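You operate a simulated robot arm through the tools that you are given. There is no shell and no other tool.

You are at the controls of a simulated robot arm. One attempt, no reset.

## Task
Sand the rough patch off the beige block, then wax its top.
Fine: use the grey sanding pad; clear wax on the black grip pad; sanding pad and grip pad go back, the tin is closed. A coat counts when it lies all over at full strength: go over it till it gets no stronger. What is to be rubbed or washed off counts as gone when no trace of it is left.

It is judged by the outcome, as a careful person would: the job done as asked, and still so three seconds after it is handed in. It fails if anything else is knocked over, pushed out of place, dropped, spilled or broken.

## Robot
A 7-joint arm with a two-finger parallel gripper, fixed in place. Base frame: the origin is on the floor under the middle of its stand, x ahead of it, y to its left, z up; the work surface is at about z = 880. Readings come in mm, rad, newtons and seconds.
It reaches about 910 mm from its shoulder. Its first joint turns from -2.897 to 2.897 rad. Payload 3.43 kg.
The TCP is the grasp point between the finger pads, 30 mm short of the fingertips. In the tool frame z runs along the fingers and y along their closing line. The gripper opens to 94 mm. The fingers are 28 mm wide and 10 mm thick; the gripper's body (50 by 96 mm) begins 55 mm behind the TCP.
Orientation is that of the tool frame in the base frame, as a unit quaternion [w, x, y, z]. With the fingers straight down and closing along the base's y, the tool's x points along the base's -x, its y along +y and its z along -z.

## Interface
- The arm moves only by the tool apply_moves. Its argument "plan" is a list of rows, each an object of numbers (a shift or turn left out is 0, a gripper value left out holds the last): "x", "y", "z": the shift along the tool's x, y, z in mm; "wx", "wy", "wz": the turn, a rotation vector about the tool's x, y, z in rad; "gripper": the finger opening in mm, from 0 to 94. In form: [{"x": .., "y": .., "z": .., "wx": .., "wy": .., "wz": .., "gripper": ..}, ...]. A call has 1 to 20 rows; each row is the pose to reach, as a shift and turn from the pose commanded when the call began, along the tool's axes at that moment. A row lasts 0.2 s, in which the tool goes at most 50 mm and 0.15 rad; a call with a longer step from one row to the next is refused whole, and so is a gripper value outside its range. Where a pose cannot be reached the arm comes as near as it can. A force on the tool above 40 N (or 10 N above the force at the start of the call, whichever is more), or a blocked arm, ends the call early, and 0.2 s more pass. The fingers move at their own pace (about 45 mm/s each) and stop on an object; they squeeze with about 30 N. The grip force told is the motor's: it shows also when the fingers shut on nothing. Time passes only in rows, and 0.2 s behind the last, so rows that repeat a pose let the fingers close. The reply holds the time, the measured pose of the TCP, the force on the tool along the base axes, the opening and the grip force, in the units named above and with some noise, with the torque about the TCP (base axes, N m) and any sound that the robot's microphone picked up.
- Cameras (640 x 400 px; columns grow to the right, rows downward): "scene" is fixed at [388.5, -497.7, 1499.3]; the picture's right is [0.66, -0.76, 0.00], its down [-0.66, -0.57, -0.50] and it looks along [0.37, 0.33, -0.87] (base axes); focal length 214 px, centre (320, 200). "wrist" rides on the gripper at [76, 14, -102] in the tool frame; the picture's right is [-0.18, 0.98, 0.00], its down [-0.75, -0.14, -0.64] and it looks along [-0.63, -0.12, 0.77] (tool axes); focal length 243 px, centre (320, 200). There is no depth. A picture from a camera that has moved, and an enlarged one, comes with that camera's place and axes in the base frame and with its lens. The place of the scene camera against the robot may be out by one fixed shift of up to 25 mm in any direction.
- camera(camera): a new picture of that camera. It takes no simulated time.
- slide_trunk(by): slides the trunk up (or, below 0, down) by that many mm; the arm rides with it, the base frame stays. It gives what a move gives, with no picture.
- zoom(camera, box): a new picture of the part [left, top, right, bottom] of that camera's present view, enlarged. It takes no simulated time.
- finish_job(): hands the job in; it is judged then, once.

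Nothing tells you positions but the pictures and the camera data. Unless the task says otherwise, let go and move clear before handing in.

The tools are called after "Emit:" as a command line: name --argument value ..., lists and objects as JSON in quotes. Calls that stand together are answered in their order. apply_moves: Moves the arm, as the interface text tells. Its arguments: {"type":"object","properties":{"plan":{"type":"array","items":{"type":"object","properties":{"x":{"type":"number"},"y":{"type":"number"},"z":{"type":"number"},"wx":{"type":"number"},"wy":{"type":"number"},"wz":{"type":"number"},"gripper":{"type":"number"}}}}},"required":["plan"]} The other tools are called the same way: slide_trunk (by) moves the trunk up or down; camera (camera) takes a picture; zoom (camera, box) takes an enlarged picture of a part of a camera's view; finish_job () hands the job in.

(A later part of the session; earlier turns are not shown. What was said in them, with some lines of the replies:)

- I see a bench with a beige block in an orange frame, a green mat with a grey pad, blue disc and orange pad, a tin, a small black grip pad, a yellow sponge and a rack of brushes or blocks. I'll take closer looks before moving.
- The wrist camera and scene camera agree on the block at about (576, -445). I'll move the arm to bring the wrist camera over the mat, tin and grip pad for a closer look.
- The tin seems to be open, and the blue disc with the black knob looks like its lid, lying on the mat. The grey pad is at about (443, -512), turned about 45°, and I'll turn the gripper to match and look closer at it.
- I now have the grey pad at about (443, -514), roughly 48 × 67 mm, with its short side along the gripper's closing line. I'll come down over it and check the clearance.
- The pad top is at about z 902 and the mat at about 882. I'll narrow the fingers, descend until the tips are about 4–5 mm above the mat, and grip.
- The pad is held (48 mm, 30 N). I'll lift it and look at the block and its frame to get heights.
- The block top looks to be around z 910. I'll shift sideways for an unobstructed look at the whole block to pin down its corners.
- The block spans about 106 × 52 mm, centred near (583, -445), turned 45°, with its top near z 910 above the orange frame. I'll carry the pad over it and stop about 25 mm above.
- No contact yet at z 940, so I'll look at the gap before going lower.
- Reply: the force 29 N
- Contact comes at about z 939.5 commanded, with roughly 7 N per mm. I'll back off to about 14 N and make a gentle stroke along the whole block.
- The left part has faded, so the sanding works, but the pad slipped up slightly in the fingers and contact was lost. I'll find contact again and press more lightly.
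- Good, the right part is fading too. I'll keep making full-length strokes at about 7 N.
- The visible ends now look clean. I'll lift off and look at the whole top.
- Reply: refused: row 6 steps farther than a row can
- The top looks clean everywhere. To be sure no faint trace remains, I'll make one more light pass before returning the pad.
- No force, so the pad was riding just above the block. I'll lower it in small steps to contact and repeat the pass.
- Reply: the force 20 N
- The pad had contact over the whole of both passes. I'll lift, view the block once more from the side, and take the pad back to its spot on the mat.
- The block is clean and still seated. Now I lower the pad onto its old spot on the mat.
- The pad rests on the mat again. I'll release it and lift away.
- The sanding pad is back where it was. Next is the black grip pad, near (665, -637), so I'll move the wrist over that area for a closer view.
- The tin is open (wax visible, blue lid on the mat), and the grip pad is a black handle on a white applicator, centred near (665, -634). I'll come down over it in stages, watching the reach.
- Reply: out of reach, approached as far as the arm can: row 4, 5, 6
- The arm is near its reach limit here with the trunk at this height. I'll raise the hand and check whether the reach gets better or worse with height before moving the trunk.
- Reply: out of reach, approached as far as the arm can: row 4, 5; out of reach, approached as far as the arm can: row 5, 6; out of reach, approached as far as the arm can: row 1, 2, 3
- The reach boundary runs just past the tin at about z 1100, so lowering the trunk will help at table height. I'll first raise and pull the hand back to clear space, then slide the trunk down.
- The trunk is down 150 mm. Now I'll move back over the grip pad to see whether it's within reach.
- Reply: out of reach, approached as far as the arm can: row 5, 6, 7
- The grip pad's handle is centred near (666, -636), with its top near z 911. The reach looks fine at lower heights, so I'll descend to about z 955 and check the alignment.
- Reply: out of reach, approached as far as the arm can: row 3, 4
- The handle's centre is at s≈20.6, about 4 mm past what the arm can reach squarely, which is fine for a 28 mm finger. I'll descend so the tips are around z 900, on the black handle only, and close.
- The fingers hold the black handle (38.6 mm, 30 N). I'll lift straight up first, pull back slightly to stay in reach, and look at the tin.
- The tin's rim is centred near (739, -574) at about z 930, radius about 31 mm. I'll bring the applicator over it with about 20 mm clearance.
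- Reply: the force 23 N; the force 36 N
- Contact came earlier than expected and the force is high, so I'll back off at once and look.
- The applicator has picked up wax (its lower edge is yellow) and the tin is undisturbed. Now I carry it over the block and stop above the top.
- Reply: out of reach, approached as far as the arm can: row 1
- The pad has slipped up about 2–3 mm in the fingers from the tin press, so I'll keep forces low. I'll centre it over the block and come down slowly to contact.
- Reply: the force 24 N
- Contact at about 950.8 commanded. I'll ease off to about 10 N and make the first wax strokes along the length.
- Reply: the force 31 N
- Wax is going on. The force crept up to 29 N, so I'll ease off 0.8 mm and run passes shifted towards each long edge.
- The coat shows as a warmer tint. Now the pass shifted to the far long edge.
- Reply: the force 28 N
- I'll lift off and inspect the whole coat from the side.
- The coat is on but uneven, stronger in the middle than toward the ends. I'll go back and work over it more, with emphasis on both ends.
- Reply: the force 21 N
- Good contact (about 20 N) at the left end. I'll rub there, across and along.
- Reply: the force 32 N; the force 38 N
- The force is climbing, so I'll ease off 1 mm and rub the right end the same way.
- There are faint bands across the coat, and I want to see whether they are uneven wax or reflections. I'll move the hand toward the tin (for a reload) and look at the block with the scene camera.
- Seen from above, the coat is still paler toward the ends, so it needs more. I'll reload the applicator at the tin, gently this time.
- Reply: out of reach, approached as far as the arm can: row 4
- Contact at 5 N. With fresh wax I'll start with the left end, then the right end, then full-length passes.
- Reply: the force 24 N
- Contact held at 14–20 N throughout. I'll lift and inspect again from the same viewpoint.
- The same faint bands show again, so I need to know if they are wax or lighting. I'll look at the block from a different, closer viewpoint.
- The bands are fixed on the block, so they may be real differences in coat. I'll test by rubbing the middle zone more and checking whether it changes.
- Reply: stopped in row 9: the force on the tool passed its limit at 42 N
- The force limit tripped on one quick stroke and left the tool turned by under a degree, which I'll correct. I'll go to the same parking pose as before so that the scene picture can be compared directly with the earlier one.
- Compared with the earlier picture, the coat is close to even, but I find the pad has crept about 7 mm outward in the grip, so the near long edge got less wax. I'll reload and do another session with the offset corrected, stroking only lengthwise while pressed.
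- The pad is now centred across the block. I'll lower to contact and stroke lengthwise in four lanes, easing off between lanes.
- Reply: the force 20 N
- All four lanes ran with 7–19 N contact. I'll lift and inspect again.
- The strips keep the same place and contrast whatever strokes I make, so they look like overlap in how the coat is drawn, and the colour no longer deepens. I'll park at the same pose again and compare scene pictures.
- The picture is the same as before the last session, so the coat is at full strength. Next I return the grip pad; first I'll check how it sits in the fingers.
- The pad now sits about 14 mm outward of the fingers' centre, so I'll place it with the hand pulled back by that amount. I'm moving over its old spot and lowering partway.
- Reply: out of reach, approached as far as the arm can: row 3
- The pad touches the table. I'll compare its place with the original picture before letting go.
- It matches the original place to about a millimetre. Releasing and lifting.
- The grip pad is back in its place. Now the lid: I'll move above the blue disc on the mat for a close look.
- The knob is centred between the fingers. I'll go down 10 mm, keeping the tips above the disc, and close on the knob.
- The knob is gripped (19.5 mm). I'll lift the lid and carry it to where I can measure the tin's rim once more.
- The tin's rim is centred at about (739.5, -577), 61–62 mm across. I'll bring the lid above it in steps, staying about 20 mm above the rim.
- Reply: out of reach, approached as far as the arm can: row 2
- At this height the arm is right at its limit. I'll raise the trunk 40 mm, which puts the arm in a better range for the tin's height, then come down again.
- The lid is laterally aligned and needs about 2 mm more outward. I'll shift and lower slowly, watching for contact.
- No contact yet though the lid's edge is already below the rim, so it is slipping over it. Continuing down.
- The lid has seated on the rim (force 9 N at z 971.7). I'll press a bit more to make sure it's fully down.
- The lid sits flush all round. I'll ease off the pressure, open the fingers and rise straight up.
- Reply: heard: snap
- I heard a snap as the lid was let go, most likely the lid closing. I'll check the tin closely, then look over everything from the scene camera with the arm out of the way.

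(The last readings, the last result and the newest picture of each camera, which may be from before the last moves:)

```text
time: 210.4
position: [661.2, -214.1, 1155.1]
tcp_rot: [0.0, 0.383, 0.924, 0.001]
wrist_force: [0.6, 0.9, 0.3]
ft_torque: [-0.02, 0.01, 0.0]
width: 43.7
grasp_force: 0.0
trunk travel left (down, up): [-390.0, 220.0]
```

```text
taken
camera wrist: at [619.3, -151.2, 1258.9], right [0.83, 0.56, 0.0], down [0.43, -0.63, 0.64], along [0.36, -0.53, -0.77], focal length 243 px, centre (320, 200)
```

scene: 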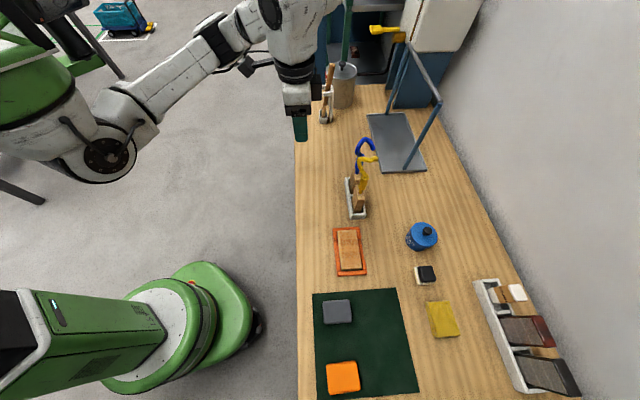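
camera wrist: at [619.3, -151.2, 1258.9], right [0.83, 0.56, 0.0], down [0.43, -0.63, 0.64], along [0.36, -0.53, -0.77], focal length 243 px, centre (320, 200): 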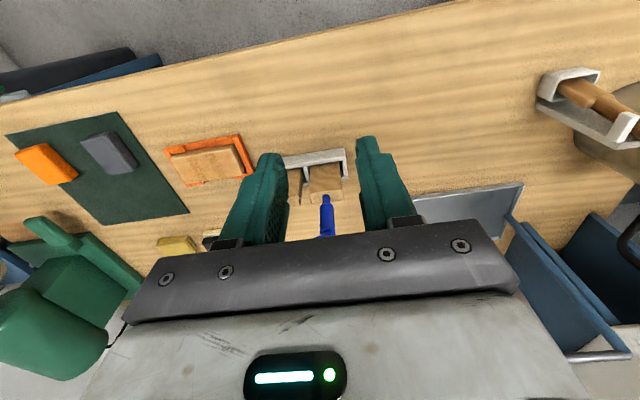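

Emit:
zoom --camera "scene" --box '[335, 225, 370, 275]'

Emit:
zoom --camera "scene" --box '[290, 200, 450, 300]'

Emit:
zoom --camera "scene" --box '[300, 280, 480, 400]'

Emit:
zoom --camera "wrist" --box '[155, 125, 265, 195]'

```text
8.00 times, centred on (352, 250) of scene
camera zoom: at [388.5, -497.7, 1499.3], right [0.66, -0.76, 0.0], down [-0.66, -0.57, -0.5], along [0.37, 0.33, -0.87], focal length 1716 px, centre (60, -200)
```

zoom: 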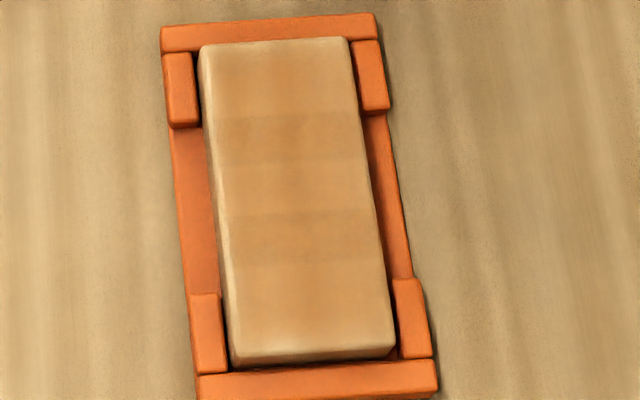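

```text
4.00 times, centred on (370, 250) of scene
camera zoom: at [388.5, -497.7, 1499.3], right [0.66, -0.76, 0.0], down [-0.66, -0.57, -0.5], along [0.37, 0.33, -0.87], focal length 858 px, centre (120, 0)
```

zoom: 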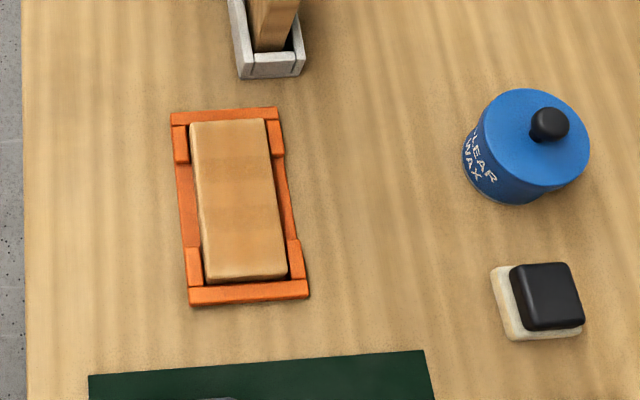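

```text
3.33 times, centred on (390, 340) of scene
camera zoom: at [388.5, -497.7, 1499.3], right [0.66, -0.76, 0.0], down [-0.66, -0.57, -0.5], along [0.37, 0.33, -0.87], focal length 715 px, centre (87, -267)
```

zoom: 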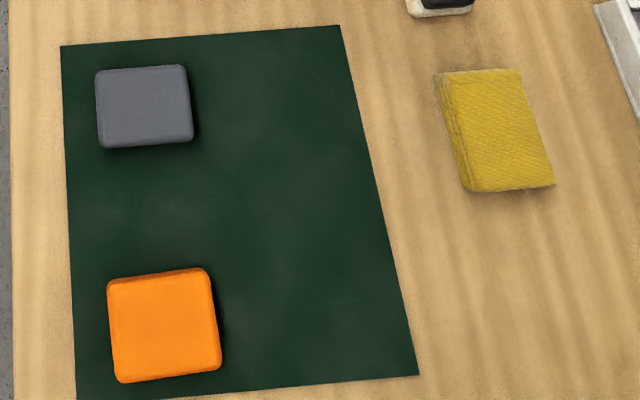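

```text
5.71 times, centred on (210, 160) of wrist
camera zoom: at [619.3, -151.2, 1258.9], right [0.83, 0.56, 0.0], down [0.43, -0.63, 0.64], along [0.36, -0.53, -0.77], focal length 1386 px, centre (949, 429)
```

zoom: 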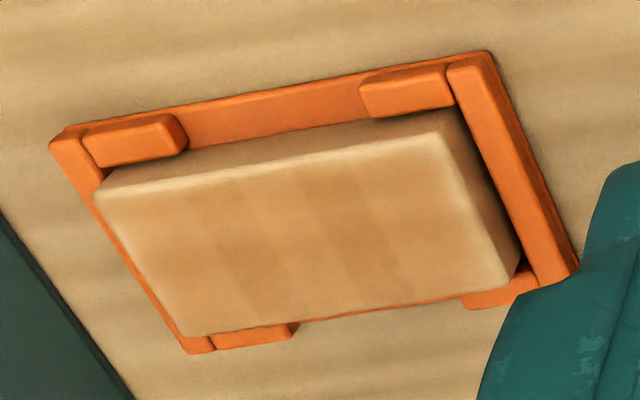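

Emit:
zoom --camera "scene" --box '[338, 226, 364, 242]'

Emit:
zoom --camera "scene" --box '[338, 257, 364, 273]'

Emit:
zoom --camera "scene" --box '[338, 240, 364, 256]'

```text
16.00 times, centred on (351, 234) of scene
camera zoom: at [388.5, -497.7, 1499.3], right [0.66, -0.76, 0.0], down [-0.66, -0.57, -0.5], along [0.37, 0.33, -0.87], focal length 3432 px, centre (-176, -344)
```

zoom: 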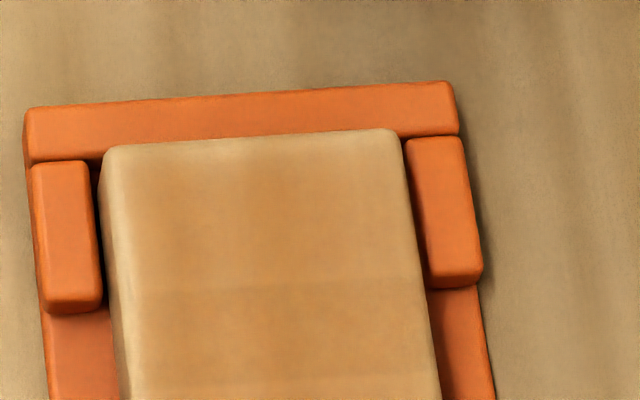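

```text
16.00 times, centred on (351, 265) of scene
camera zoom: at [388.5, -497.7, 1499.3], right [0.66, -0.76, 0.0], down [-0.66, -0.57, -0.5], along [0.37, 0.33, -0.87], focal length 3432 px, centre (-176, -840)
```

zoom: 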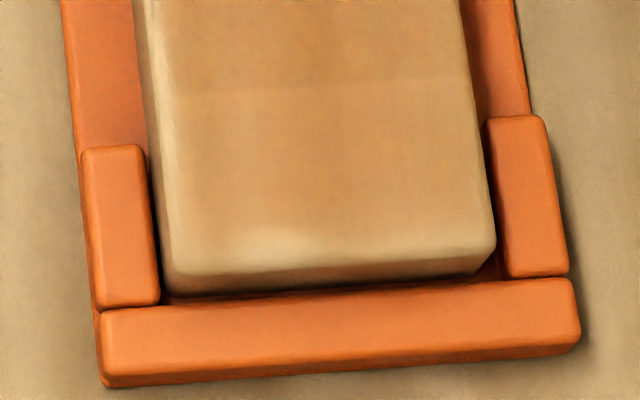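

```text
16.00 times, centred on (351, 248) of scene
camera zoom: at [388.5, -497.7, 1499.3], right [0.66, -0.76, 0.0], down [-0.66, -0.57, -0.5], along [0.37, 0.33, -0.87], focal length 3432 px, centre (-176, -568)
```

zoom: 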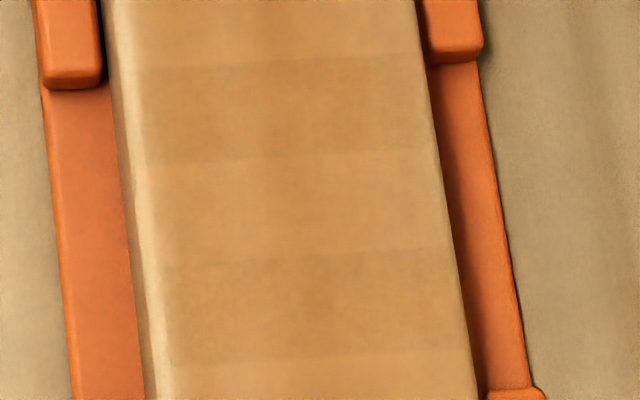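

Everything looks done. The block is clean and evenly waxed in its frame, and the snap was the lid closing on the tin. The sanding pad and the grip pad are back in their places, nothing else has moved, and the arm is clear, so I'm handing in.

Emit:
finish_job

```text
The job is handed in.
```

I sanded the rough patch off the beige block, waxed its top and handed the job in; the verdict has not come back.

- **Sanding:** I worked the grey pad over the whole top until close-ups showed no specks. I then made two more passes.
- **Waxing:** The clear wax went on with the black grip pad. I loaded the pad three times and went over the whole top, including the ends and long edges, until the pictures stopped changing. Two slightly darker bands are visible across the block. They kept their place and contrast however I rubbed, so I took them as part of how the coat is drawn, not thin wax.
- **Putting back:** The sanding pad is within about 3 mm of its original place on the mat, and the grip pad within about 1 mm of its place by the tin. The grip pad has wax on its white underside.
- **Tin:** The blue lid is back on the tin. It seated under light pressure, and there was a snap as I let go, which I took to be it closing.

Nothing else looks moved in the last pictures, and the arm is clear of the bench. I left the trunk 110 mm lower than it started.
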